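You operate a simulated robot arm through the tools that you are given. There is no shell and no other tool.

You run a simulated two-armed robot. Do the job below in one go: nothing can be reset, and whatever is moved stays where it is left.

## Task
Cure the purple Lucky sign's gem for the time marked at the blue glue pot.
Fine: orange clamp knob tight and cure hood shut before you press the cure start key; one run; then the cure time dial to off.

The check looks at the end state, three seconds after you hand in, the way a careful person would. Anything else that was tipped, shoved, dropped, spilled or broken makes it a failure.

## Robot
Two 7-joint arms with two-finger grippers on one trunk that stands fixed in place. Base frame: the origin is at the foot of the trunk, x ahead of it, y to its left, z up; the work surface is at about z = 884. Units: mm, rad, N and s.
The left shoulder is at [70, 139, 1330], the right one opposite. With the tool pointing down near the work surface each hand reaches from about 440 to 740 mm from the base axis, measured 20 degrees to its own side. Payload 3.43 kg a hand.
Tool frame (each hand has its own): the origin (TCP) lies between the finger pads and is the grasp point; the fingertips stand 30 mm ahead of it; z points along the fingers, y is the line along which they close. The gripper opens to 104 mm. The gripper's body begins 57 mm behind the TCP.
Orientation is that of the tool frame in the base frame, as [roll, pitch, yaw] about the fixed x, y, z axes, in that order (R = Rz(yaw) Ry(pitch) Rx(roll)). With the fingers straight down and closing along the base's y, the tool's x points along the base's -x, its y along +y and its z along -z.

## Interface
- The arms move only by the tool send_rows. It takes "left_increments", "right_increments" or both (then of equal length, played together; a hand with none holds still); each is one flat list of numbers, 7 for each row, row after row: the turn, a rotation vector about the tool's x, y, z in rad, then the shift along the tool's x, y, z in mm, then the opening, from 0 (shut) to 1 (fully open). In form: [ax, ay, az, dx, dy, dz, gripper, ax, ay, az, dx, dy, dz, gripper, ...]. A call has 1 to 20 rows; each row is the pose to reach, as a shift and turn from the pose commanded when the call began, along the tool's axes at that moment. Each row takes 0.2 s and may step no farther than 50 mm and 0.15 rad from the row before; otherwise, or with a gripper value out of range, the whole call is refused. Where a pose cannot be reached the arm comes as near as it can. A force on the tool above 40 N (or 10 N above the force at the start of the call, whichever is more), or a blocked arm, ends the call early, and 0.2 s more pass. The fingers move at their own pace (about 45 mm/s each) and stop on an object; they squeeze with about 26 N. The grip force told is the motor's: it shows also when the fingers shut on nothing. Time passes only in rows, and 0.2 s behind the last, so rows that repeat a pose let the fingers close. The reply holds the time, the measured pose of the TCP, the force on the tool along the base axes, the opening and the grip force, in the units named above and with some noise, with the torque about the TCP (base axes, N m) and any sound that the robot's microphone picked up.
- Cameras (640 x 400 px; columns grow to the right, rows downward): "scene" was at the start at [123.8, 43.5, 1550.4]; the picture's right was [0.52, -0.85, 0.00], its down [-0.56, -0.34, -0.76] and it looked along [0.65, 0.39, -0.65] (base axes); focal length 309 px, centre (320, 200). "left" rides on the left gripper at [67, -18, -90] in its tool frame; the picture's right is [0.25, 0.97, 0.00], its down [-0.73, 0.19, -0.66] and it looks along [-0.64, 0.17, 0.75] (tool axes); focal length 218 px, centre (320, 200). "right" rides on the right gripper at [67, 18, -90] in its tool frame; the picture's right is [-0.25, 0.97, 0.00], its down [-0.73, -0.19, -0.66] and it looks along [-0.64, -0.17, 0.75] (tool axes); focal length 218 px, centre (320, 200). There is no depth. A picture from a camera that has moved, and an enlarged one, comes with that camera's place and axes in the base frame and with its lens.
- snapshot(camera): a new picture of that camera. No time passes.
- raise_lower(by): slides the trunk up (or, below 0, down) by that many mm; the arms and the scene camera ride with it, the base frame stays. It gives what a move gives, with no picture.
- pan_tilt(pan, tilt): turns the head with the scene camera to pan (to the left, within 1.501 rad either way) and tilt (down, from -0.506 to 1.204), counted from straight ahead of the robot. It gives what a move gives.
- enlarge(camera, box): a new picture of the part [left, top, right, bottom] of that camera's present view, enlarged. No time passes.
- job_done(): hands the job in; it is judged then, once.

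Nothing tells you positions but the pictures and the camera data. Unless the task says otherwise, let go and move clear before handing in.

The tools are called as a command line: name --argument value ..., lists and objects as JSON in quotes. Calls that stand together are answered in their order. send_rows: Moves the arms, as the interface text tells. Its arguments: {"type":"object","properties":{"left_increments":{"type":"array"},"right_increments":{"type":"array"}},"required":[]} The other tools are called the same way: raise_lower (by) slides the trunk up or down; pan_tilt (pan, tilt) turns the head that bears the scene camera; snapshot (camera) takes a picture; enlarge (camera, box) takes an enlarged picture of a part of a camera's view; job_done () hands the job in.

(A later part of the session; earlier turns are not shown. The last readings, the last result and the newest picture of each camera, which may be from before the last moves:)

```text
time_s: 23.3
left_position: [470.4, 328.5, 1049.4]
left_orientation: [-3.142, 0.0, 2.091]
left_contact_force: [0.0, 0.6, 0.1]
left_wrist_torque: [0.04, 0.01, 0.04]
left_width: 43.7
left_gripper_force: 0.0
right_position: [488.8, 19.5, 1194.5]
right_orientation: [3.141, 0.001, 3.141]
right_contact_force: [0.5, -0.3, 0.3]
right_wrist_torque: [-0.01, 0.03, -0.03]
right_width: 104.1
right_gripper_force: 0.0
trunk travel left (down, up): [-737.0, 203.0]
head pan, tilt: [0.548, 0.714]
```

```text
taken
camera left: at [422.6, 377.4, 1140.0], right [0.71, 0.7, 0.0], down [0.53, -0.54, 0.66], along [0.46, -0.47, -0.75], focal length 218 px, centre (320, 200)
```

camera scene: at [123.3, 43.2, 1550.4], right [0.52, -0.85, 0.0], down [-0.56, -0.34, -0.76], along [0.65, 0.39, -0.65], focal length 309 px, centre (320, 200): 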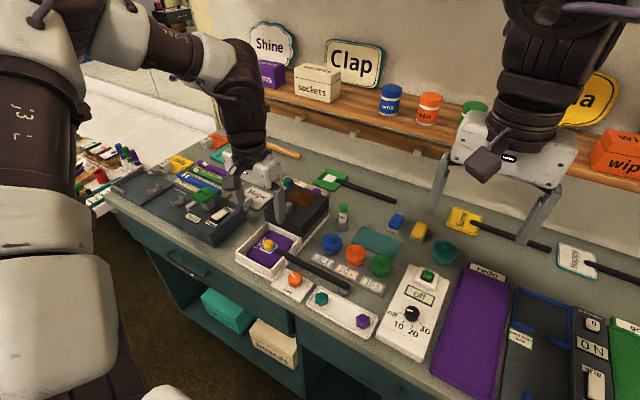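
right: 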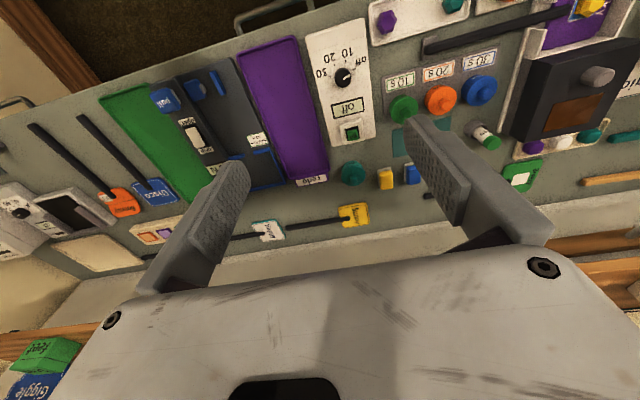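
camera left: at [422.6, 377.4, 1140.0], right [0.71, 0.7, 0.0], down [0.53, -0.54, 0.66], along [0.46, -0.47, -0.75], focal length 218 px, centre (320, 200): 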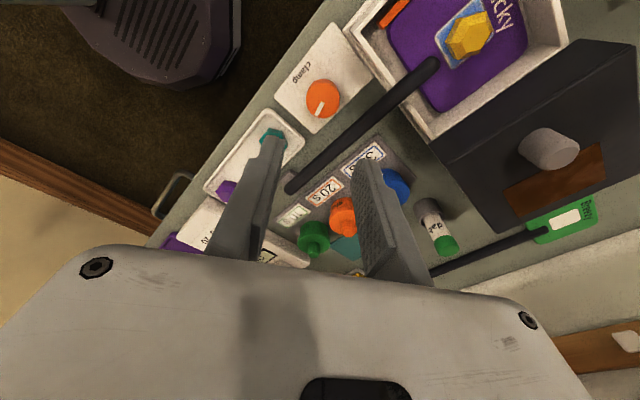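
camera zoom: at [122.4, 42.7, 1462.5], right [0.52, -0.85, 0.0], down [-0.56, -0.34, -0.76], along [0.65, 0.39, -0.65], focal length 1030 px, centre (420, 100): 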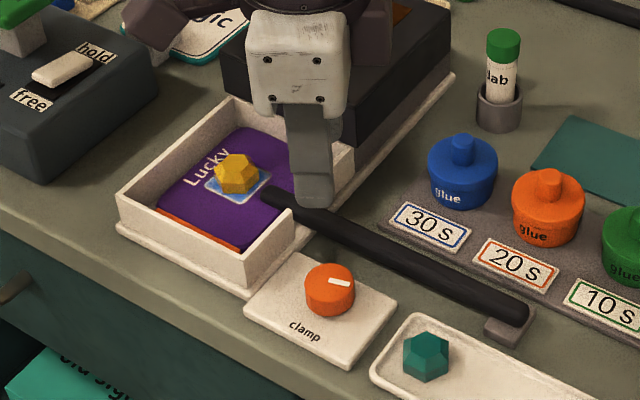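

The orange clamp bar has moved against the sign's edge and the mark sits at the clockwise stop, so the clamp is tight. Next I'll take the left hand above the hood knob, with the fingers set to close along x.

send_rows --left_increments '[0, 0, 0, 0, 0, -20, 0.5, 0, 0, 0.1, 5, 37, -22, 0.5, 0, 0, 0.2, 11, 74, -22, 0.5, 0, 0, 0.3, 16, 111, -22, 0.5, 0, 0, 0.4, 22, 149, -22, 0.5, 0, 0, 0.52, 27.3, 186, -22, 0.5, 0, 0, 0.52, 27.3, 186, -22, 0.5]'

snapshot --camera "left"

enlarge --camera "scene" --box '[220, 120, 380, 280]'

```text
time_s: 24.9
left_position: [592.7, 441.6, 1066.5]
left_orientation: [3.137, -0.001, 1.571]
left_contact_force: [-0.6, -0.2, 0.0]
left_wrist_torque: [0.04, 0.02, -0.02]
left_width: 52.0
left_gripper_force: 0.0
left hand out of reach, approached as far as the arm can: row 6, 7
right_position: [487.5, 19.0, 1194.3]
right_orientation: [-3.14, 0.002, -3.141]
right_contact_force: [0.3, 0.4, 0.8]
right_wrist_torque: [-0.01, -0.04, -0.04]
right_width: 103.9
right_gripper_force: 0.0
trunk travel left (down, up): [-737.0, 203.0]
head pan, tilt: [0.548, 0.714]
```

```text
taken
camera left: at [576.1, 509.4, 1158.2], right [0.97, 0.25, 0.0], down [0.19, -0.73, 0.66], along [0.17, -0.64, -0.75], focal length 218 px, centre (320, 200)
```

left: 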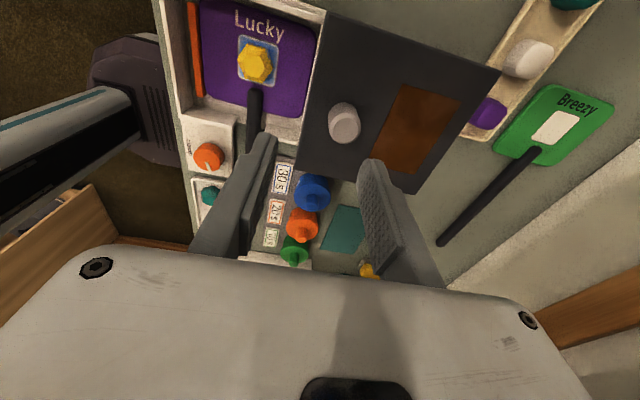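

```text
2.50 times, centred on (300, 200) of scene
camera zoom: at [121.8, 42.9, 1462.6], right [0.52, -0.85, 0.0], down [-0.56, -0.34, -0.76], along [0.65, 0.39, -0.65], focal length 772 px, centre (370, 200)
```

zoom: 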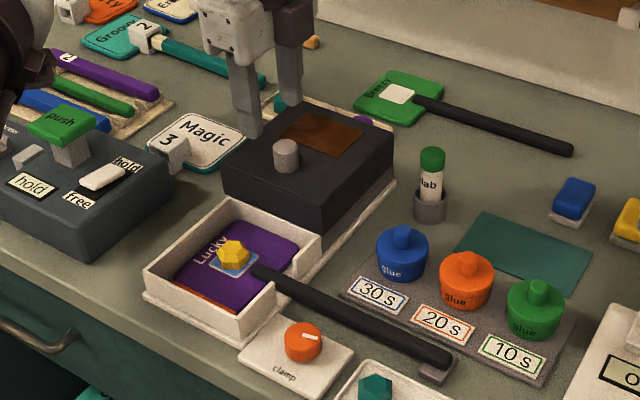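

The hand is about 27 mm short of the hood knob at this trunk height. I'll raise the trunk back to where it was and approach from higher up.

raise_lower --by 88

send_rows --left_increments '[0, 0, 0, 0.5, 6, 20, 0.5, 0, 0, 0, 1, 12, 40, 0.5, 0, 0, 0, 2, 18, 60, 0.5, 0, 0, 0, 3, 26, 90, 0.5, 0, 0, 0, 3, 26, 90, 0.5]'

snapshot --camera "left"

```text
time_s: 26.2
left_position: [594.8, 442.6, 1154.3]
left_orientation: [3.14, 0.0, 1.57]
left_contact_force: [-0.3, 1.1, -1.4]
left_wrist_torque: [0.02, 0.0, 0.02]
left_width: 52.2
left_gripper_force: 0.0
right_position: [489.7, 19.3, 1282.1]
right_orientation: [-3.141, -0.002, 3.14]
right_contact_force: [-0.3, -0.8, 0.1]
right_wrist_torque: [0.01, -0.02, 0.0]
right_width: 104.1
right_gripper_force: 0.2
trunk travel left (down, up): [-825.0, 115.0]
head pan, tilt: [0.548, 0.714]
```

```text
time_s: 27.4
left_position: [590.5, 443.6, 1074.5]
left_orientation: [3.137, -0.002, 1.571]
left_contact_force: [0.3, 0.4, -0.5]
left_wrist_torque: [-0.01, -0.03, -0.01]
left_width: 51.9
left_gripper_force: 0.1
left hand out of reach, approached as far as the arm can: row 1, 2, 3, 4, 5
right_position: [490.4, 19.5, 1281.3]
right_orientation: [-3.141, -0.001, 3.141]
right_contact_force: [0.2, -0.1, -0.8]
right_wrist_torque: [-0.02, 0.01, 0.03]
right_width: 104.1
right_gripper_force: 0.0
trunk travel left (down, up): [-825.0, 115.0]
head pan, tilt: [0.548, 0.714]
```

```text
taken
camera left: at [574.3, 511.3, 1164.3], right [0.97, 0.25, 0.0], down [0.19, -0.73, 0.66], along [0.17, -0.64, -0.75], focal length 218 px, centre (320, 200)
```

left: 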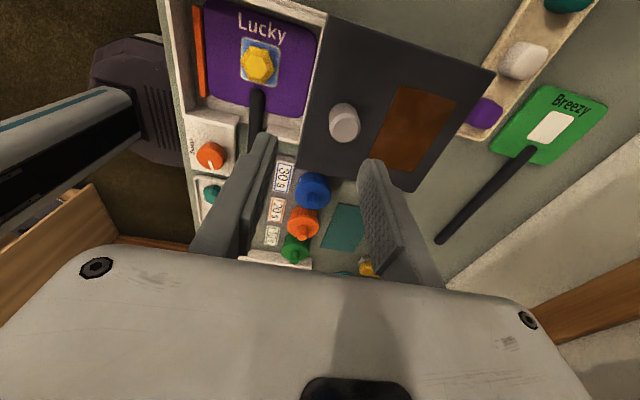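

The limit is the same at this height, so the yaw is what restricts it. I'll turn the fingers back to closing along y and try the reach again.

send_rows --left_increments '[0, 0, -0.13, 0, 0, 0, 0.5, 0, 0, -0.26, 0, 0, 0, 0.5, 0, 0, -0.39, 0, 0, 0, 0.5, 0, 0, -0.52, 0, 0, 0, 0.5, 0, 0, -0.65, 0, 0, 0, 0.5, 0, 0, -0.78, 0, 0, 0, 0.5, 0, 0, -0.91, 0, 0, 0, 0.5, 0, 0, -1.04, 0, 0, 0, 0.5, 0, 0, -1.17, 0, 0, 0, 0.5, 0, 0, -1.3, 0, 0, 0, 0.5, 0, 0, -1.43, 0, 0, 0, 0.5, 0, 0, -1.57, 0, 0, 0, 0.5]'

send_rows --left_increments '[0, 0, 0, -14, 0, 10, 0.5, 0, 0, 0, -28, 1, 20, 0.5, 0, 0, 0, -28, 1, 20, 0.5]'

snapshot --camera "left"

```text
time_s: 30.0
left_position: [590.2, 444.6, 1073.5]
left_orientation: [-3.141, 0.002, -3.142]
left_contact_force: [-0.7, 1.7, 0.0]
left_wrist_torque: [-0.03, 0.01, -0.02]
left_width: 51.9
left_gripper_force: 0.1
right_position: [490.1, 19.0, 1281.5]
right_orientation: [-3.141, -0.001, 3.141]
right_contact_force: [1.2, -0.5, -0.1]
right_wrist_torque: [0.01, -0.01, 0.0]
right_width: 104.1
right_gripper_force: 0.1
trunk travel left (down, up): [-825.0, 115.0]
head pan, tilt: [0.548, 0.714]
```

```text
time_s: 30.8
left_position: [589.5, 443.3, 1069.4]
left_orientation: [3.141, 0.004, 3.141]
left_contact_force: [0.0, 0.2, -0.5]
left_wrist_torque: [0.03, 0.0, 0.01]
left_width: 52.0
left_gripper_force: 0.0
left hand out of reach, approached as far as the arm can: row 1, 2, 3
right_position: [489.4, 19.4, 1282.2]
right_orientation: [-3.141, 0.0, 3.141]
right_contact_force: [-0.4, -0.1, 0.0]
right_wrist_torque: [-0.01, 0.02, -0.01]
right_width: 104.2
right_gripper_force: 0.0
trunk travel left (down, up): [-825.0, 115.0]
head pan, tilt: [0.548, 0.714]
```

```text
taken
camera left: at [523.5, 426.6, 1160.2], right [-0.25, 0.97, 0.0], down [0.73, 0.19, 0.66], along [0.64, 0.17, -0.75], focal length 218 px, centre (320, 200)
```

left: 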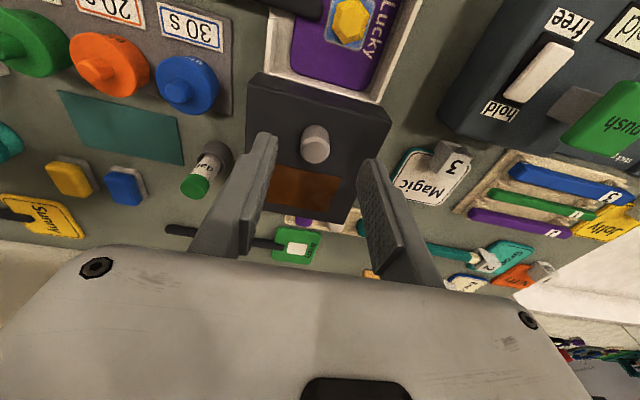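

A vertical tool tops out at about 740 mm from the base axis, just short of the hood knob. I'll tilt the fingers about 20° outward to gain reach, then move over the knob.

send_rows --left_increments '[0, -0.12, 0, 0, 0, 0, 0.5, 0, -0.24, 0, 0, 0, 0, 0.5, 0, -0.35, 0, 0, 0, 0, 0.5, 0, -0.35, 0, -12, 1, 12, 0.5, 0, -0.35, 0, -22, 2, 25, 0.5, 0, -0.35, 0, -22, 2, 25, 0.5]'

snapshot --camera "left"

enlarge --camera "scene" --box '[220, 120, 380, 280]'

```text
time_s: 32.2
left_position: [611.8, 445.2, 1044.7]
left_orientation: [3.141, 0.354, -3.141]
left_contact_force: [-0.2, 0.7, 1.7]
left_wrist_torque: [-0.03, 0.02, 0.01]
left_width: 52.0
left_gripper_force: 0.1
right_position: [489.2, 18.2, 1282.8]
right_orientation: [-3.14, 0.001, -3.141]
right_contact_force: [-0.4, -0.5, -0.1]
right_wrist_torque: [0.0, -0.03, 0.04]
right_width: 104.0
right_gripper_force: 0.1
trunk travel left (down, up): [-825.0, 115.0]
head pan, tilt: [0.548, 0.714]
```

```text
taken
camera left: at [518.2, 428.0, 1106.5], right [-0.24, 0.97, -0.09], down [0.46, 0.19, 0.87], along [0.86, 0.17, -0.49], focal length 218 px, centre (320, 200)
```

left: 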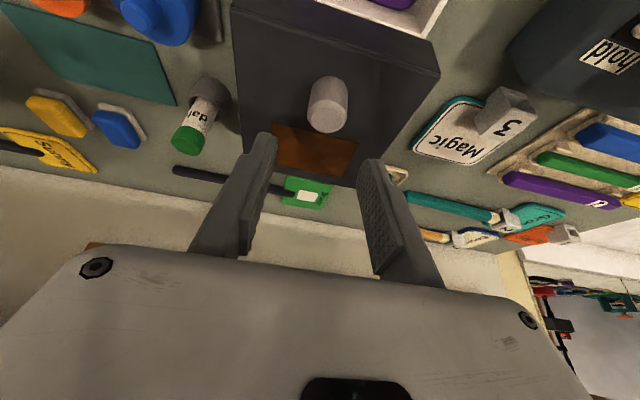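

```text
2.50 times, centred on (300, 200) of scene
camera zoom: at [122.8, 43.8, 1550.5], right [0.52, -0.85, 0.0], down [-0.56, -0.34, -0.76], along [0.65, 0.39, -0.65], focal length 772 px, centre (370, 200)
```

zoom: 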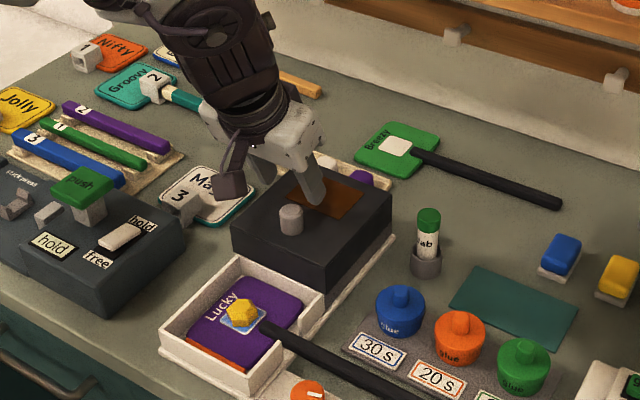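

Tilting worked: the TCP is at (612, 445, 1045) and the knob is centred in y between the fingers. I'll lower straight onto the hood knob.

send_rows --left_increments '[0, 0, 0, 6.3, 0, 15, 0.5, 0, 0, 0, 12.6, 0, 30, 0.5, 0, 0, 0, 18.8, 0, 45.3, 0.5, 0, 0, 0, 18.8, 0, 45.3, 0.5]'

snapshot --camera "left"

enlarge --camera "scene" --box '[240, 140, 340, 240]'

```text
time_s: 33.2
left_position: [607.2, 443.9, 1000.0]
left_orientation: [-3.142, 0.353, 3.141]
left_contact_force: [-0.4, 0.4, 0.2]
left_wrist_torque: [0.01, -0.01, 0.0]
left_width: 51.9
left_gripper_force: 0.1
left hand out of reach, approached as far as the arm can: row 3, 4
right_position: [490.6, 20.5, 1281.5]
right_orientation: [-3.14, -0.001, 3.141]
right_contact_force: [-0.3, -1.1, 0.0]
right_wrist_torque: [-0.01, 0.03, -0.03]
right_width: 103.9
right_gripper_force: 0.0
trunk travel left (down, up): [-825.0, 115.0]
head pan, tilt: [0.548, 0.714]
```

```text
taken
camera left: at [513.9, 427.7, 1061.5], right [-0.24, 0.97, -0.09], down [0.46, 0.19, 0.87], along [0.86, 0.17, -0.49], focal length 218 px, centre (320, 200)
```

left: 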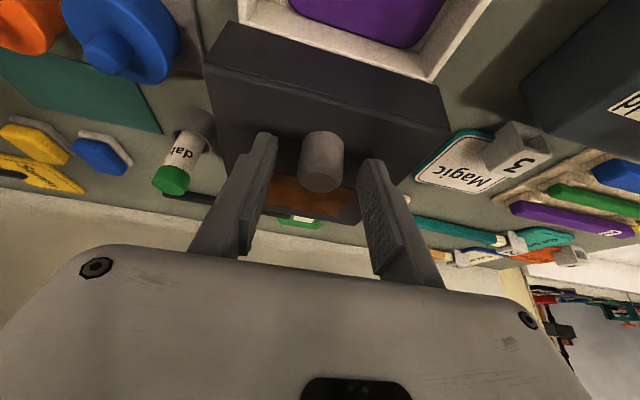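

```text
4.00 times, centred on (290, 190) of scene
camera zoom: at [123.5, 44.3, 1550.4], right [0.52, -0.85, 0.0], down [-0.56, -0.34, -0.76], along [0.65, 0.39, -0.65], focal length 1235 px, centre (440, 240)
```

zoom: 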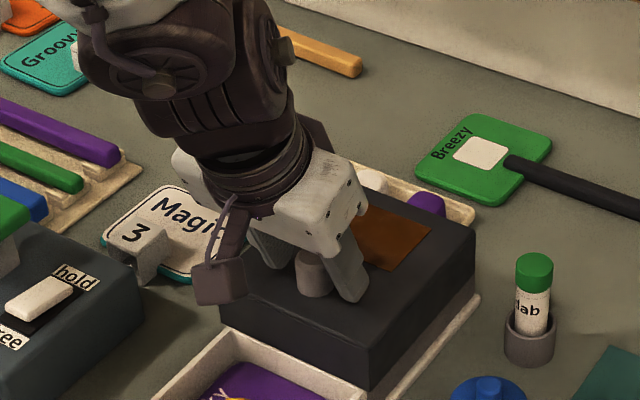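

send_rows --left_increments '[0, 0, 0, 0, 0, 0, 0, 0, 0, 0, 0, 0, 0, 0, 0, 0, 0, 0, 0, 0, 0, 0, 0, 0, 0, 0, 0, 0]'

snapshot --camera "left"

```text
time_s: 34.2
left_position: [607.4, 444.6, 999.1]
left_orientation: [-3.141, 0.353, -3.141]
left_contact_force: [0.2, 2.9, -1.6]
left_wrist_torque: [0.13, -0.04, 0.06]
left_width: 24.8
left_gripper_force: 45.6
right_position: [489.5, 19.5, 1281.9]
right_orientation: [-3.141, 0.001, -3.141]
right_contact_force: [-0.1, 0.0, 0.5]
right_wrist_torque: [0.01, -0.01, -0.01]
right_width: 104.5
right_gripper_force: 0.1
trunk travel left (down, up): [-825.0, 115.0]
head pan, tilt: [0.548, 0.714]
```

```text
taken
camera left: at [514.0, 428.0, 1061.2], right [-0.24, 0.97, -0.09], down [0.46, 0.19, 0.87], along [0.86, 0.17, -0.49], focal length 218 px, centre (320, 200)
```

left: 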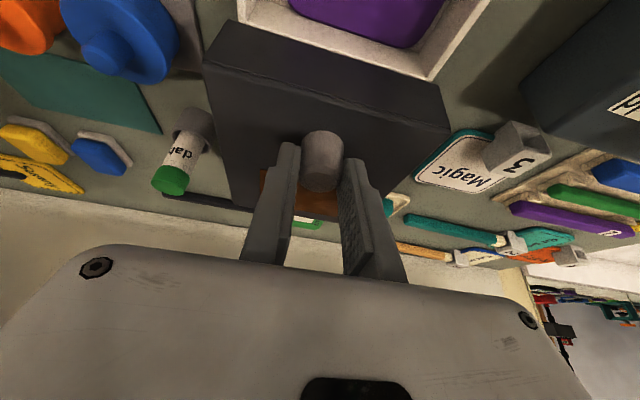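

I have the hood knob at 25 mm width. I'll pull toward the robot 20 mm as a test and watch the force.

send_rows --left_increments '[0, 0, 0, 4.7, 0, -1.7, 0, 0, 0, 0, 9.4, 0, -3.5, 0, 0, 0, 0, 14.1, 0, -5.2, 0, 0, 0, 0, 18.8, 0, -6.9, 0]'

snapshot --camera "left"

enlarge --camera "scene" --box '[220, 140, 360, 280]'

```text
time_s: 35.2
left_position: [587.4, 444.7, 998.3]
left_orientation: [3.141, 0.353, 3.141]
left_contact_force: [-0.4, 3.4, -0.4]
left_wrist_torque: [0.11, 0.05, 0.07]
left_width: 24.6
left_gripper_force: 45.5
right_position: [489.9, 20.4, 1281.5]
right_orientation: [-3.14, -0.001, 3.141]
right_contact_force: [-0.4, -0.3, -0.3]
right_wrist_torque: [0.0, 0.0, 0.01]
right_width: 103.7
right_gripper_force: 0.0
trunk travel left (down, up): [-825.0, 115.0]
head pan, tilt: [0.548, 0.714]
```

```text
taken
camera left: at [493.4, 428.1, 1061.2], right [-0.24, 0.97, -0.09], down [0.46, 0.19, 0.87], along [0.86, 0.17, -0.49], focal length 218 px, centre (320, 200)
```

left: 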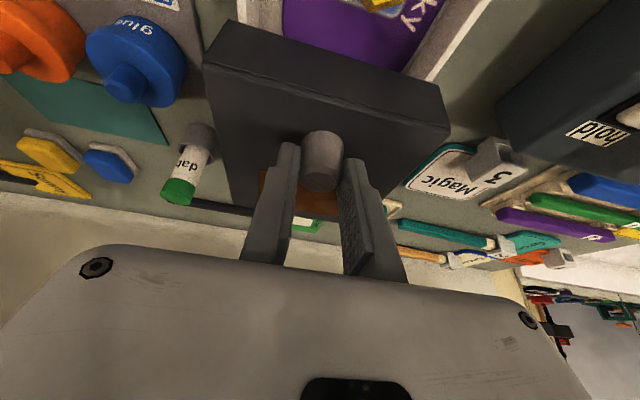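

```text
2.86 times, centred on (290, 210) of scene
camera zoom: at [123.6, 44.7, 1550.3], right [0.52, -0.85, 0.0], down [-0.56, -0.34, -0.76], along [0.65, 0.39, -0.65], focal length 882 px, centre (406, 171)
```

zoom: 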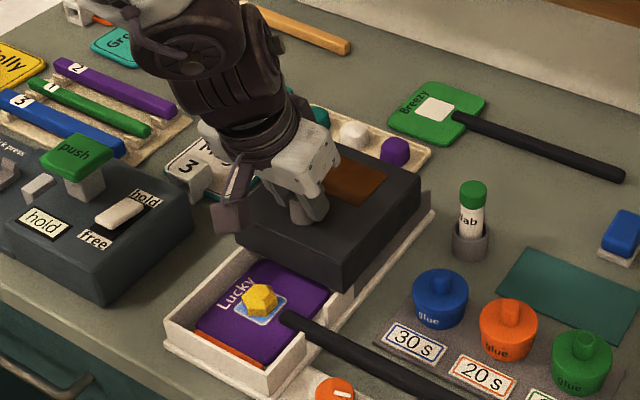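

The hood slides freely over the tray. I'll continue pulling in steady steps.

send_rows --left_increments '[0, 0, 0, 9.4, 0, -3.5, 0, 0, 0, 0, 18.8, 0, -6.9, 0, 0, 0, 0, 28.1, 0, -10.4, 0, 0, 0, 0, 37.5, 0, -13.8, 0, 0, 0, 0, 46.9, 0, -17.3, 0, 0, 0, 0, 56.3, 0, -20.7, 0, 0, 0, 0, 65.7, 0, -24.2, 0, 0, 0, 0, 75.1, 0, -27.7, 0]'

snapshot --camera "left"

enlarge --camera "scene" --box '[220, 160, 360, 300]'

```text
time_s: 37.0
left_position: [506.2, 445.2, 999.6]
left_orientation: [3.141, 0.353, -3.141]
left_contact_force: [0.1, 5.7, -0.3]
left_wrist_torque: [0.19, 0.05, 0.11]
left_width: 24.8
left_gripper_force: 45.1
right_position: [489.1, 21.2, 1282.3]
right_orientation: [-3.14, 0.0, -3.14]
right_contact_force: [-0.1, -0.1, -1.3]
right_wrist_torque: [-0.04, 0.04, -0.01]
right_width: 103.9
right_gripper_force: 0.0
trunk travel left (down, up): [-825.0, 115.0]
head pan, tilt: [0.548, 0.714]
```

```text
taken
camera left: at [413.1, 428.1, 1061.3], right [-0.24, 0.97, -0.09], down [0.46, 0.19, 0.87], along [0.86, 0.17, -0.49], focal length 218 px, centre (320, 200)
```

left: 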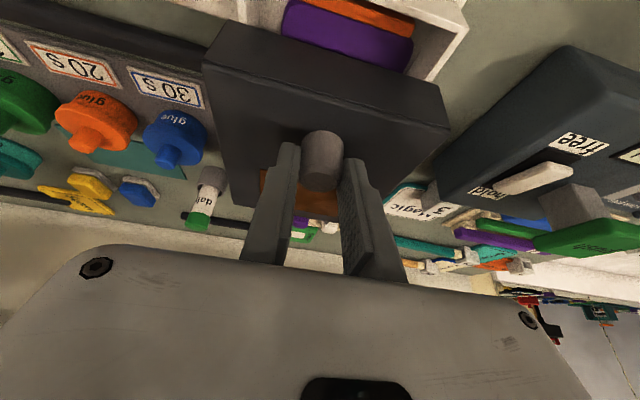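

```text
2.86 times, centred on (290, 230) of scene
camera zoom: at [123.4, 45.4, 1550.3], right [0.52, -0.85, 0.0], down [-0.56, -0.34, -0.76], along [0.65, 0.39, -0.65], focal length 882 px, centre (406, 114)
```

zoom: 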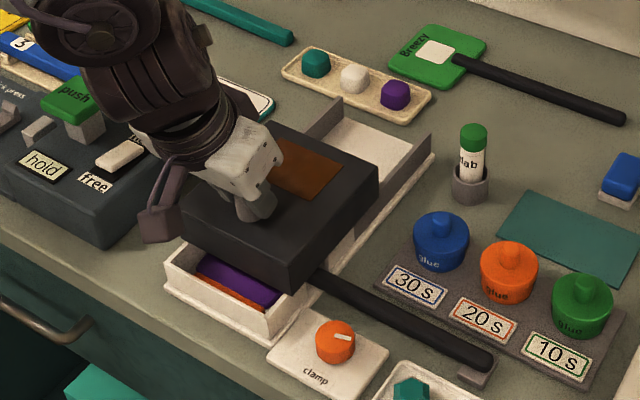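

send_rows --left_increments '[0, 0, 0, 5.6, 0, -2.1, 0, 0, 0, 0, 11.3, 0, -4.1, 0, 0, 0, 0, 16.9, 0, -6.2, 0, 0, 0, 0, 22.5, 0, -8.3, 0, 0, 0, 0, 28.1, 0, -10.4, 0, 0, 0, 0, 32.8, 0, -12.1, 0]'

snapshot --camera "left"

enlarge --camera "scene" --box '[220, 160, 360, 300]'

```text
time_s: 38.4
left_position: [472.8, 445.4, 998.5]
left_orientation: [3.141, 0.355, -3.141]
left_contact_force: [3.8, 5.0, 1.5]
left_wrist_torque: [0.02, 0.24, 0.0]
left_width: 24.9
left_gripper_force: 44.7
right_position: [489.3, 21.7, 1282.3]
right_orientation: [-3.139, 0.0, -3.14]
right_contact_force: [-0.3, -0.6, -0.8]
right_wrist_torque: [0.01, 0.0, 0.01]
right_width: 104.0
right_gripper_force: 0.0
trunk travel left (down, up): [-825.0, 115.0]
head pan, tilt: [0.548, 0.714]
```

```text
taken
camera left: at [379.3, 428.1, 1061.1], right [-0.24, 0.97, -0.09], down [0.46, 0.19, 0.87], along [0.86, 0.17, -0.49], focal length 218 px, centre (320, 200)
```

left: 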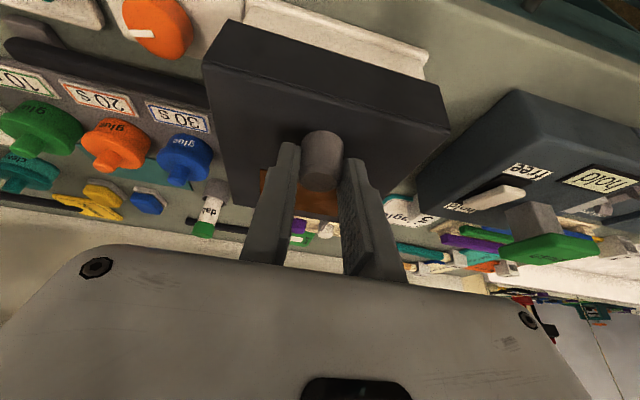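

```text
2.86 times, centred on (290, 230) of scene
camera zoom: at [124.2, 44.5, 1550.3], right [0.52, -0.85, 0.0], down [-0.56, -0.34, -0.76], along [0.65, 0.39, -0.65], focal length 882 px, centre (406, 114)
```

zoom: 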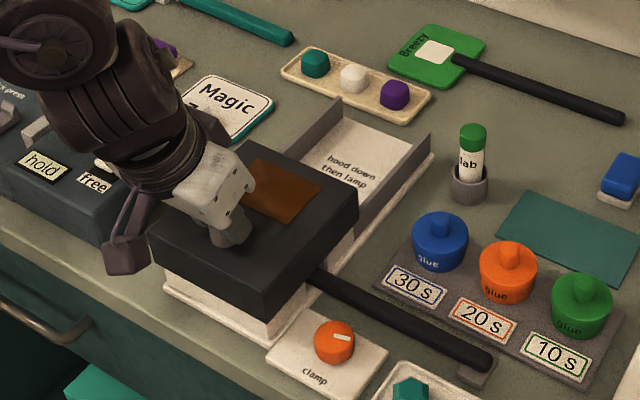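

A note reading "hood down then lamp" is now visible behind the hood, and a small resisting force has appeared. I'll look at it closely before pulling further.

enlarge --camera "scene" --box '[250, 180, 340, 270]'

enlarge --camera "right" --box '[440, 0, 640, 180]'

enlarge --camera "left" --box '[180, 0, 460, 200]'

```text
4.44 times, centred on (295, 225) of scene
camera zoom: at [124.2, 44.5, 1550.3], right [0.52, -0.85, 0.0], down [-0.56, -0.34, -0.76], along [0.65, 0.39, -0.65], focal length 1373 px, centre (431, 89)
```

zoom: 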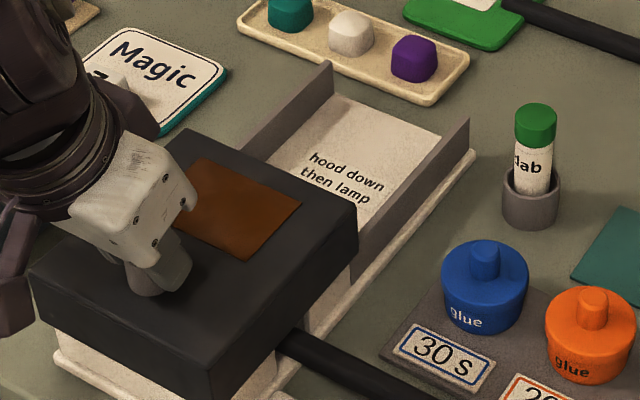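

```text
2.22 times, centred on (540, 90) of right
camera zoom: at [422.6, 39.1, 1370.6], right [0.25, 0.97, 0.0], down [0.73, -0.19, 0.66], along [0.64, -0.17, -0.75], focal length 485 px, centre (-169, 444)
```

zoom: 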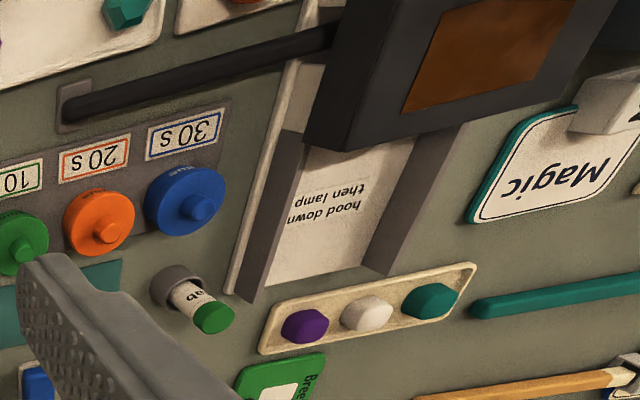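

```text
2.00 times, centred on (320, 100) of left
camera zoom: at [379.3, 428.1, 1061.1], right [-0.24, 0.97, -0.09], down [0.46, 0.19, 0.87], along [0.86, 0.17, -0.49], focal length 436 px, centre (320, 400)
```

zoom: 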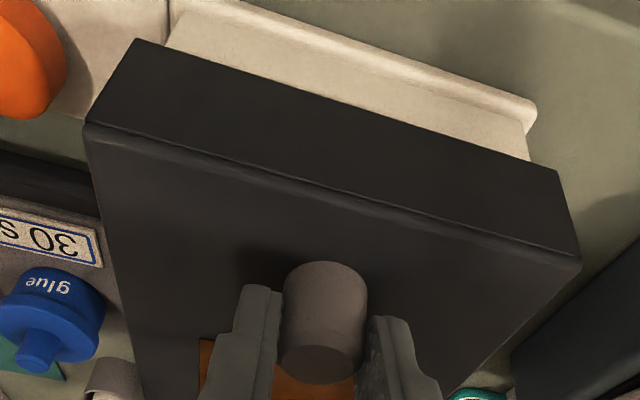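

send_rows --left_increments '[0, 0, 0, 2.8, 0, -1, 0, 0, 0, 0, 5.6, 0, -2.1, 0, 0, 0, 0, 8.4, 0, -3.1, 0]'

enlarge --camera "left" --box '[180, 0, 460, 200]'

enlarge --camera "scene" --box '[220, 180, 340, 300]'

```text
time_s: 39.2
left_position: [472.1, 446.2, 999.6]
left_orientation: [-3.141, 0.361, 3.141]
left_contact_force: [33.4, 6.9, 0.5]
left_wrist_torque: [0.15, -0.9, -0.08]
left_width: 24.7
left_gripper_force: 44.6
right_position: [496.9, 20.5, 1278.3]
right_orientation: [-3.14, -0.005, 3.14]
right_contact_force: [1.1, -1.2, 0.5]
right_wrist_torque: [0.0, -0.02, 0.0]
right_width: 104.2
right_gripper_force: 0.0
trunk travel left (down, up): [-825.0, 115.0]
head pan, tilt: [0.548, 0.714]
```

```text
2.00 times, centred on (320, 100) of left
camera zoom: at [378.3, 428.1, 1060.6], right [-0.24, 0.97, -0.09], down [0.45, 0.19, 0.87], along [0.86, 0.17, -0.48], focal length 436 px, centre (320, 400)
```

zoom: 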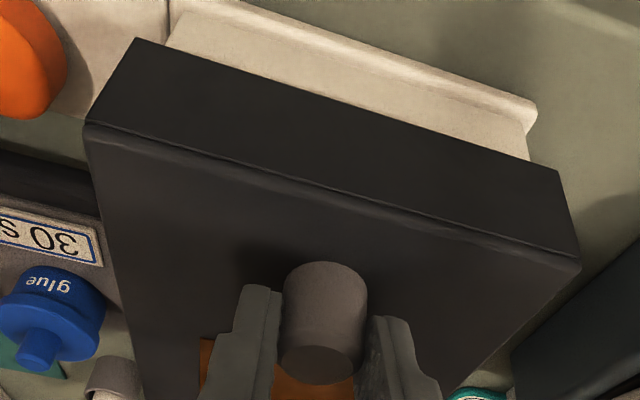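

```text
3.33 times, centred on (280, 240) of scene
camera zoom: at [132.3, 44.8, 1549.6], right [0.52, -0.85, 0.0], down [-0.56, -0.34, -0.75], along [0.64, 0.39, -0.66], focal length 1030 px, centre (453, 67)
```

zoom: 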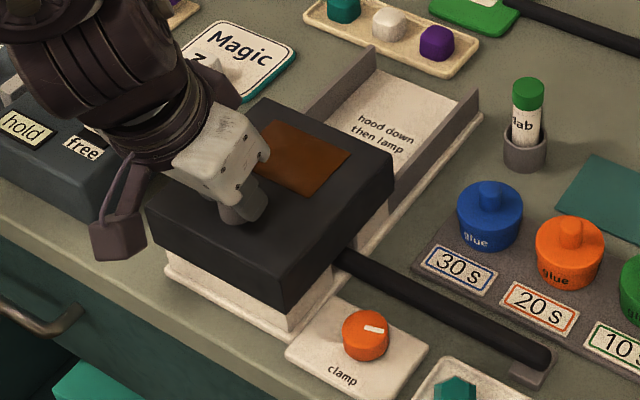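

The hood hit its hard stop: 33 N and no further motion after 135 mm of travel. I'll ease off most of the pull, then open the fingers and lift clear.

send_rows --left_increments '[0, 0, 0, -3, 0, 1.1, 0, 0, 0, 0, -6, 0, 2.2, 0, 0, 0, 0, -6, 0, 2.2, 0.1, 0, 0, 0, -6, 0, 2.2, 0.45, 0, 0, 0, -6, 0, 2.2, 0.45, 0, 0, 0, -6, 0, 2.2, 0.45]'

enlarge --camera "left" --box '[180, 0, 460, 200]'

```text
time_s: 40.6
left_position: [467.6, 445.1, 998.7]
left_orientation: [-3.141, 0.352, 3.14]
left_contact_force: [0.2, 0.2, -0.4]
left_wrist_torque: [0.0, 0.02, 0.01]
left_width: 47.0
left_gripper_force: 0.0
right_position: [489.8, 18.7, 1281.4]
right_orientation: [-3.14, 0.0, -3.141]
right_contact_force: [-0.6, 0.4, -0.1]
right_wrist_torque: [0.0, 0.02, 0.0]
right_width: 104.0
right_gripper_force: 0.1
trunk travel left (down, up): [-825.0, 115.0]
head pan, tilt: [0.548, 0.714]
```

```text
2.00 times, centred on (320, 100) of left
camera zoom: at [375.2, 427.3, 1061.0], right [-0.24, 0.97, -0.09], down [0.46, 0.19, 0.87], along [0.86, 0.17, -0.49], focal length 436 px, centre (320, 400)
```

zoom: 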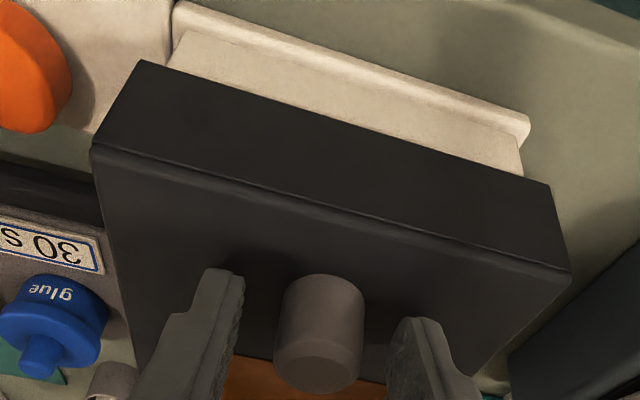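

send_rows --left_increments '[0, 0, 0, -6.9, 0, -18.8, 0.45, 0, 0, 0, -20.7, 0, -56.3, 0.45, 0, 0, 0, -34.6, 0, -93.8, 0.45, 0, 0, 0, -48.4, 10, -131, 0.45, 0, 0, 0, -62, 30, -169, 0.45]'

enlarge --camera "scene" --box '[220, 160, 360, 300]'

enlarge --camera "right" --box '[250, 0, 450, 180]'

snapshot --camera "left"

```text
time_s: 41.8
left_position: [466.4, 474.4, 1181.0]
left_orientation: [3.141, 0.353, 3.139]
left_contact_force: [0.0, 0.5, 0.8]
left_wrist_torque: [0.01, -0.02, 0.03]
left_width: 46.9
left_gripper_force: 0.1
right_position: [489.0, 19.6, 1282.3]
right_orientation: [3.141, 0.002, 3.141]
right_contact_force: [0.9, -0.6, -0.5]
right_wrist_torque: [-0.01, 0.01, 0.0]
right_width: 104.0
right_gripper_force: 0.0
trunk travel left (down, up): [-825.0, 115.0]
head pan, tilt: [0.548, 0.714]
```

```text
2.86 times, centred on (290, 230) of scene
camera zoom: at [122.4, 43.6, 1550.4], right [0.52, -0.85, 0.0], down [-0.56, -0.34, -0.76], along [0.65, 0.39, -0.65], focal length 882 px, centre (406, 114)
```

zoom: 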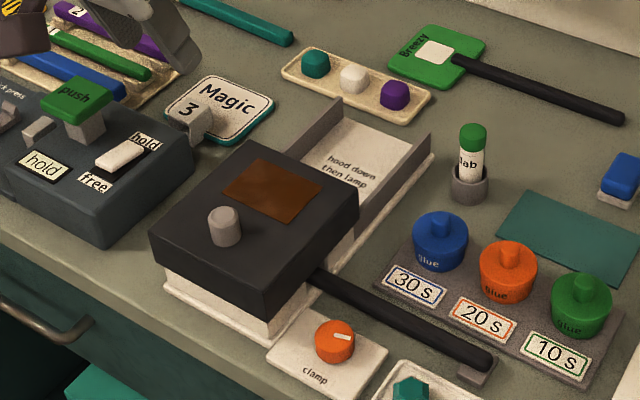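

```text
2.22 times, centred on (350, 90) of right
camera zoom: at [421.0, 38.3, 1371.1], right [0.25, 0.97, 0.0], down [0.73, -0.19, 0.66], along [0.64, -0.17, -0.75], focal length 485 px, centre (253, 444)
```

zoom: 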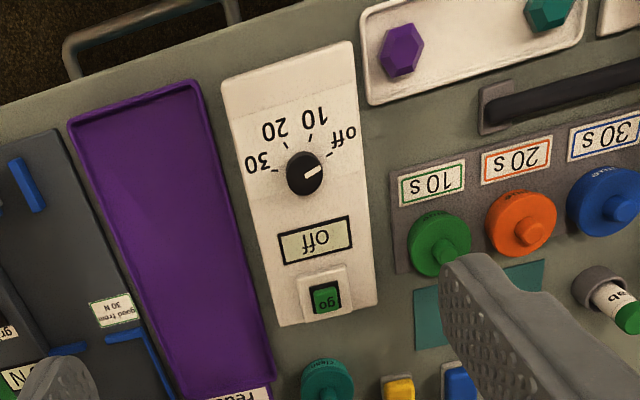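

```text
taken
camera left: at [374.1, 458.0, 1242.8], right [-0.24, 0.97, -0.09], down [0.46, 0.19, 0.87], along [0.86, 0.17, -0.49], focal length 218 px, centre (320, 200)
```

left: 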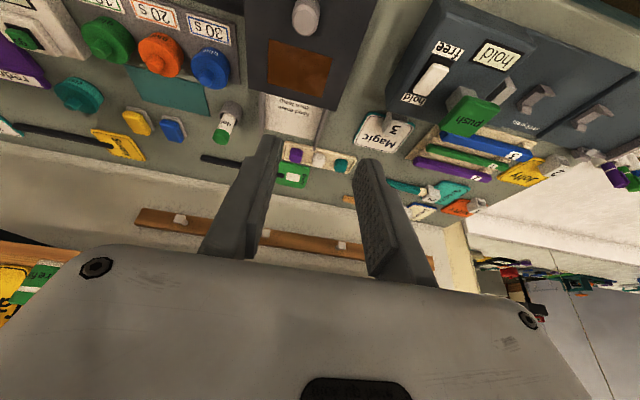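

The hood is fully shut and the clamp and sign handle look undisturbed. The dial is at about (525, 54, 919), with off, 10, 20, 30 running counterclockwise as seen from above. I'll bring the right hand over it.

send_rows --right_increments '[0, 0, 0, -5, 6, 36, 0.8, 0, 0, 0, -10, 12, 72, 0.7, 0, 0, 0, -15, 18, 108, 0.6, 0, 0, 0, -20, 25, 144, 0.5, 0, 0, 0, -20, 25, 182, 0.5, 0, 0, 0, -20, 25, 182, 0.5]'

snapshot --camera "right"

enlarge --camera "right" --box '[220, 30, 420, 190]'

snapshot --camera "scene"

```text
time_s: 43.2
left_position: [467.9, 475.4, 1180.1]
left_orientation: [-3.141, 0.352, -3.14]
left_contact_force: [0.5, 0.0, -0.2]
left_wrist_torque: [-0.02, -0.04, 0.02]
left_width: 46.9
left_gripper_force: 0.0
right_position: [509.9, 43.2, 1101.2]
right_orientation: [3.141, 0.001, 3.141]
right_contact_force: [-0.3, 0.3, 0.1]
right_wrist_torque: [-0.01, -0.03, 0.02]
right_width: 52.3
right_gripper_force: 0.0
trunk travel left (down, up): [-825.0, 115.0]
head pan, tilt: [0.548, 0.714]
```

```text
taken
camera right: at [441.5, 62.4, 1189.8], right [0.25, 0.97, 0.0], down [0.73, -0.19, 0.66], along [0.64, -0.17, -0.75], focal length 218 px, centre (320, 200)
```

right: 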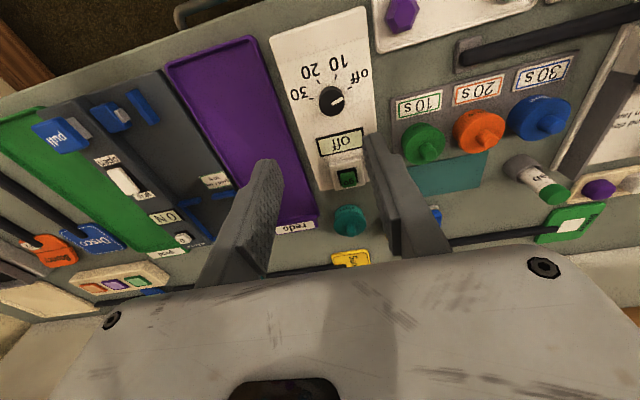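

```text
2.50 times, centred on (320, 110) of right
camera zoom: at [441.5, 62.4, 1189.8], right [0.25, 0.97, 0.0], down [0.73, -0.19, 0.66], along [0.64, -0.17, -0.75], focal length 546 px, centre (320, 425)
```

zoom: 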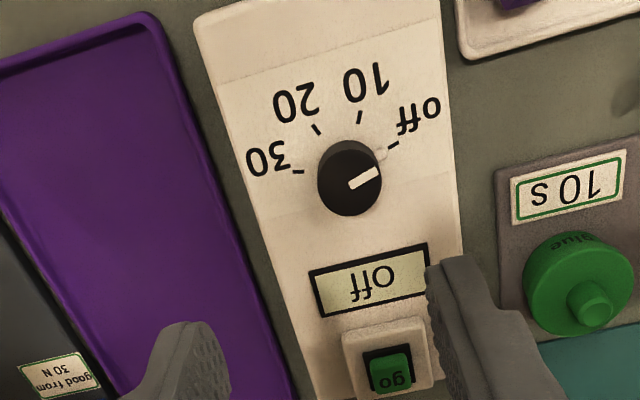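

```text
taken
camera scene: at [122.9, 43.2, 1550.5], right [0.52, -0.85, 0.0], down [-0.56, -0.34, -0.76], along [0.65, 0.39, -0.65], focal length 309 px, centre (320, 200)
```

scene: 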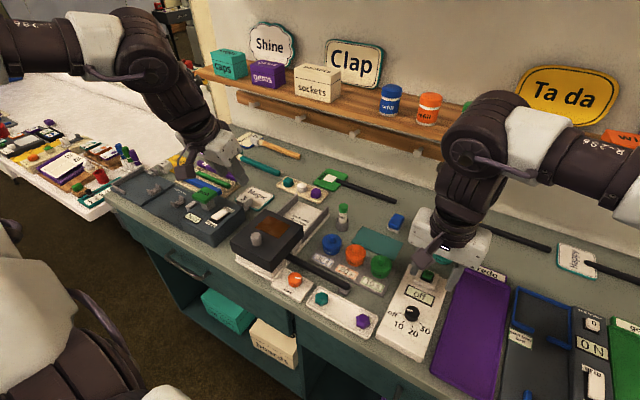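

The dial knob is about 31 mm wide and centred at (527, 55), with its top near z 919. I'll come down above it and check the alignment.

send_rows --right_increments '[0, 0, 0, -6, 4, 33, 0.5, 0, 0, 0, -12, 8, 66, 0.5, 0, 0, 0, -18, 10.9, 99, 0.5, 0, 0, 0, -18, 10.9, 130, 0.5, 0, 0, 0, -18, 10.9, 130, 0.5]'

enlarge --camera "right" --box '[220, 40, 420, 200]'

enlarge --camera "scene" --box '[360, 240, 480, 360]'

```text
time_s: 44.4
left_position: [467.9, 474.7, 1180.2]
left_orientation: [-3.141, 0.351, 3.141]
left_contact_force: [0.1, -0.1, 0.9]
left_wrist_torque: [0.0, 0.01, 0.04]
left_width: 46.7
left_gripper_force: 0.1
right_position: [527.3, 54.9, 967.1]
right_orientation: [-3.141, -0.001, 3.14]
right_contact_force: [-0.3, -0.1, 0.2]
right_wrist_torque: [-0.01, 0.02, -0.01]
right_width: 52.1
right_gripper_force: 0.1
trunk travel left (down, up): [-825.0, 115.0]
head pan, tilt: [0.548, 0.714]
```

```text
2.50 times, centred on (320, 120) of right
camera zoom: at [458.9, 74.6, 1056.7], right [0.25, 0.97, 0.0], down [0.73, -0.19, 0.66], along [0.64, -0.17, -0.75], focal length 546 px, centre (320, 400)
```

zoom: 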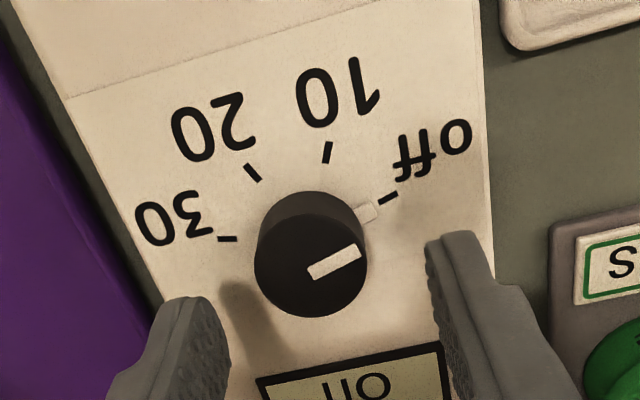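

```text
3.33 times, centred on (420, 300) of scene
camera zoom: at [123.5, 43.5, 1550.4], right [0.52, -0.85, 0.0], down [-0.56, -0.34, -0.76], along [0.65, 0.39, -0.65], focal length 1030 px, centre (-13, -133)
```

zoom: 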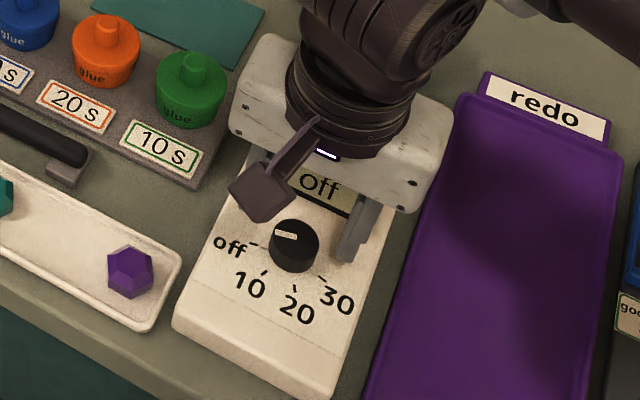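

The tips should stop about 4 mm above the panel, at TCP z ≈ 937. I'll shift slightly to centre, go down and grip the dial.

send_rows --right_increments '[0, 0, 0, -0.5, -1, 10, 0.5, 0, 0, 0, -1, -1.5, 20, 0.5, 0, 0, 0, -1, -1.5, 29, 0.5, 0, 0, 0, -1, -1.5, 29, 0.5]'

enlarge --camera "right" --box '[220, 40, 420, 200]'

enlarge --camera "scene" --box '[360, 240, 480, 360]'

```text
time_s: 45.4
left_position: [469.5, 473.8, 1180.5]
left_orientation: [3.141, 0.352, -3.141]
left_contact_force: [-0.3, -0.1, 0.0]
left_wrist_torque: [-0.01, 0.0, -0.03]
left_width: 46.9
left_gripper_force: 0.0
right_position: [529.4, 54.0, 939.6]
right_orientation: [-3.141, 0.001, -3.141]
right_contact_force: [-0.6, -0.5, 0.2]
right_wrist_torque: [-0.03, -0.03, 0.0]
right_width: 52.0
right_gripper_force: 0.0
trunk travel left (down, up): [-825.0, 115.0]
head pan, tilt: [0.548, 0.714]
```

```text
2.50 times, centred on (320, 120) of right
camera zoom: at [460.9, 73.5, 1028.8], right [0.25, 0.97, 0.0], down [0.73, -0.19, 0.66], along [0.64, -0.17, -0.75], focal length 546 px, centre (320, 400)
```

zoom: 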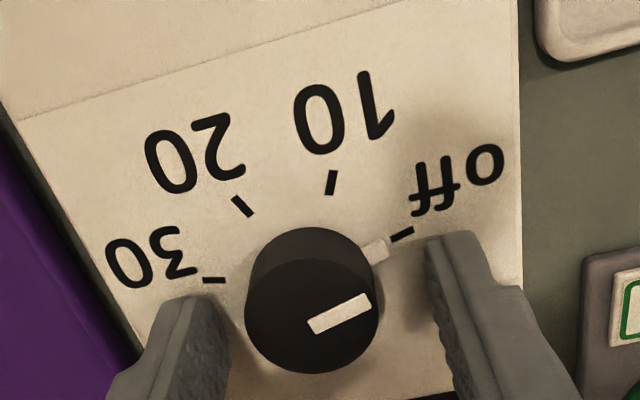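

```text
3.33 times, centred on (420, 300) of scene
camera zoom: at [124.0, 43.6, 1550.3], right [0.52, -0.85, 0.0], down [-0.56, -0.34, -0.76], along [0.65, 0.39, -0.65], focal length 1030 px, centre (-13, -133)
```

zoom: 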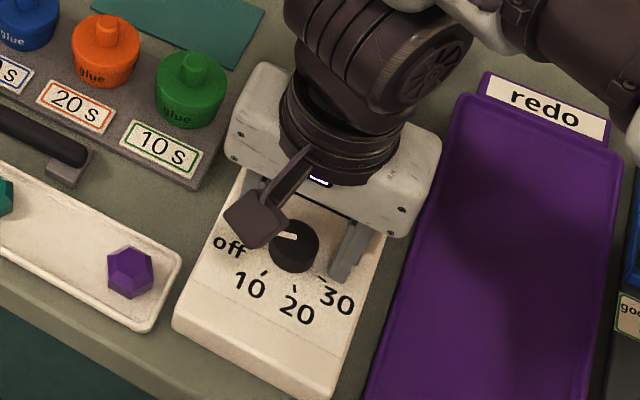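

enlarge --camera "right" --box '[280, 110, 380, 180]'

```text
5.71 times, centred on (330, 145) of right
camera zoom: at [460.9, 73.5, 1028.8], right [0.25, 0.97, 0.0], down [0.73, -0.19, 0.66], along [0.64, -0.17, -0.75], focal length 1247 px, centre (263, 514)
```

zoom: 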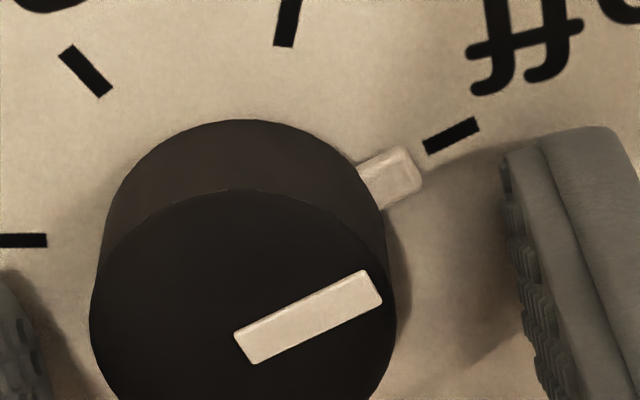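

A small pointer tab sticks out from the dial's base toward "off". I'll turn the open hand 30° clockwise first, so the fingers close well away from the tab.

send_rows --right_increments '[0, 0, 0.13, 0, 0, 0, 0.5, 0, 0, 0.26, 0, 0, 0, 0.5, 0, 0, 0.39, 0, 0, 0, 0.5, 0, 0, 0.52, 0, 0, 0, 0.5, 0, 0, 0.52, 0, 0, 0, 0.5]'

enlarge --camera "right" --box '[220, 40, 420, 200]'

```text
time_s: 46.6
left_position: [465.9, 472.7, 1181.5]
left_orientation: [3.139, 0.355, 3.14]
left_contact_force: [-0.6, -0.2, 0.1]
left_wrist_torque: [0.0, -0.02, -0.02]
left_width: 47.0
left_gripper_force: 0.1
right_position: [536.9, 55.3, 937.9]
right_orientation: [3.139, 0.002, 2.62]
right_contact_force: [-4.4, -5.2, 22.1]
right_wrist_torque: [-0.63, 0.59, -0.2]
right_width: 50.6
right_gripper_force: 0.1
right hand out of reach, approached as far as the arm can: row 4, 5
trunk travel left (down, up): [-825.0, 115.0]
head pan, tilt: [0.548, 0.714]
```

```text
2.50 times, centred on (320, 120) of right
camera zoom: at [486.8, 106.1, 1026.8], right [0.7, 0.71, 0.0], down [0.54, -0.53, 0.66], along [0.47, -0.46, -0.75], focal length 546 px, centre (320, 400)
```

zoom: 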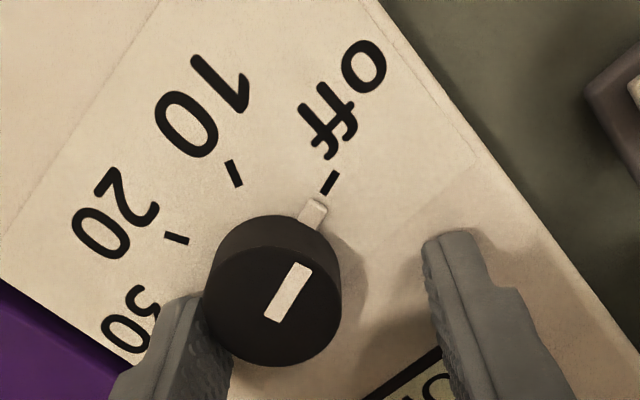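

The arm ran out of reach in that direction and a finger is pressing, with about 22 N upward on the tool. I'll back straight up right away.

send_rows --right_increments '[0, 0, 0, 0, 0, -12, 0.55, 0, 0, 0, 0, 0, -30, 0.55, 0, 0, 0, 0, 0, -50, 0.55]'

enlarge --camera "right" --box '[220, 40, 420, 200]'

enlarge --camera "scene" --box '[360, 240, 480, 360]'

```text
time_s: 47.4
left_position: [467.4, 474.7, 1179.1]
left_orientation: [3.141, 0.352, -3.141]
left_contact_force: [-0.8, -0.2, 1.0]
left_wrist_torque: [-0.01, 0.02, 0.0]
left_width: 46.7
left_gripper_force: 0.0
right_position: [556.1, 63.8, 977.8]
right_orientation: [3.141, 0.0, 2.622]
right_contact_force: [0.2, -0.1, 0.2]
right_wrist_torque: [0.0, 0.0, 0.02]
right_width: 57.1
right_gripper_force: 0.0
right hand out of reach, approached as far as the arm can: row 1, 2, 3
trunk travel left (down, up): [-825.0, 115.0]
head pan, tilt: [0.548, 0.714]
```

```text
2.50 times, centred on (320, 120) of right
camera zoom: at [506.7, 112.8, 1067.2], right [0.7, 0.71, 0.0], down [0.54, -0.53, 0.66], along [0.47, -0.46, -0.75], focal length 546 px, centre (320, 400)
```

zoom: 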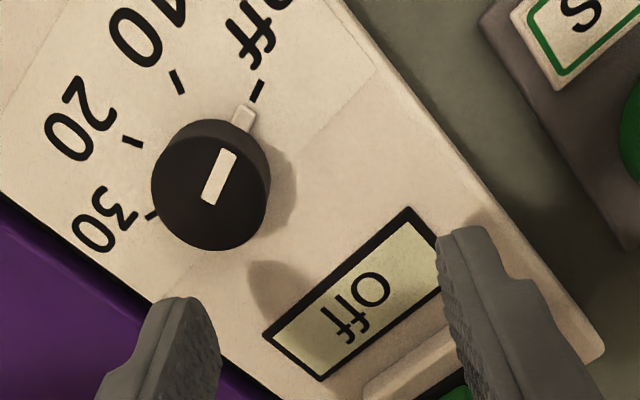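

```text
3.33 times, centred on (420, 300) of scene
camera zoom: at [122.7, 44.4, 1550.4], right [0.52, -0.85, 0.0], down [-0.56, -0.34, -0.76], along [0.65, 0.39, -0.65], focal length 1030 px, centre (-13, -133)
```

zoom: 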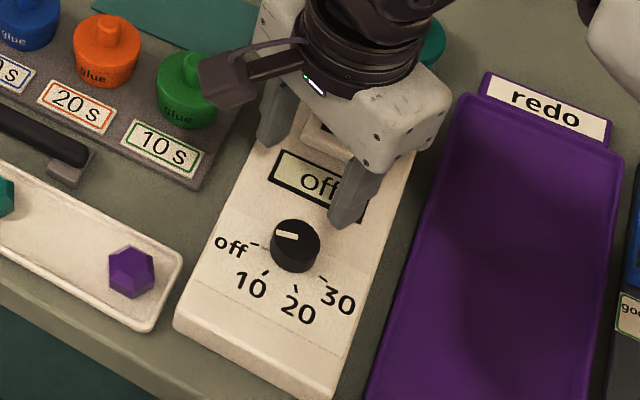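

send_rows --right_increments '[0, 0, -0.13, 0, 0, -10, 0.55, 0, 0, -0.26, 0, 0, -20, 0.5, 0, 0, -0.39, 0, 0, -30, 0.5, 0, 0, -0.52, 0, 0, -30, 0.5, 0, 0, -0.52, 0, 0, -30, 0.5]'

enlarge --camera "right" --box '[220, 40, 420, 200]'

```text
time_s: 48.6
left_position: [467.8, 475.1, 1179.7]
left_orientation: [-3.14, 0.353, -3.141]
left_contact_force: [-0.1, -0.1, -0.8]
left_wrist_torque: [0.02, -0.01, 0.05]
left_width: 46.7
left_gripper_force: 0.1
right_position: [557.7, 63.0, 1007.9]
right_orientation: [3.14, 0.0, -3.14]
right_contact_force: [-0.1, -0.2, -0.8]
right_wrist_torque: [-0.03, -0.05, 0.03]
right_width: 52.0
right_gripper_force: 0.0
trunk travel left (down, up): [-825.0, 115.0]
head pan, tilt: [0.548, 0.714]
```

```text
2.50 times, centred on (320, 120) of right
camera zoom: at [490.4, 81.8, 1097.4], right [0.25, 0.97, 0.0], down [0.73, -0.19, 0.66], along [0.64, -0.17, -0.75], focal length 546 px, centre (320, 400)
```

zoom: 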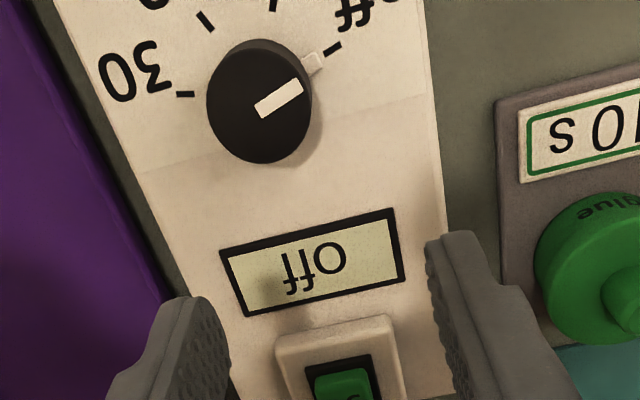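

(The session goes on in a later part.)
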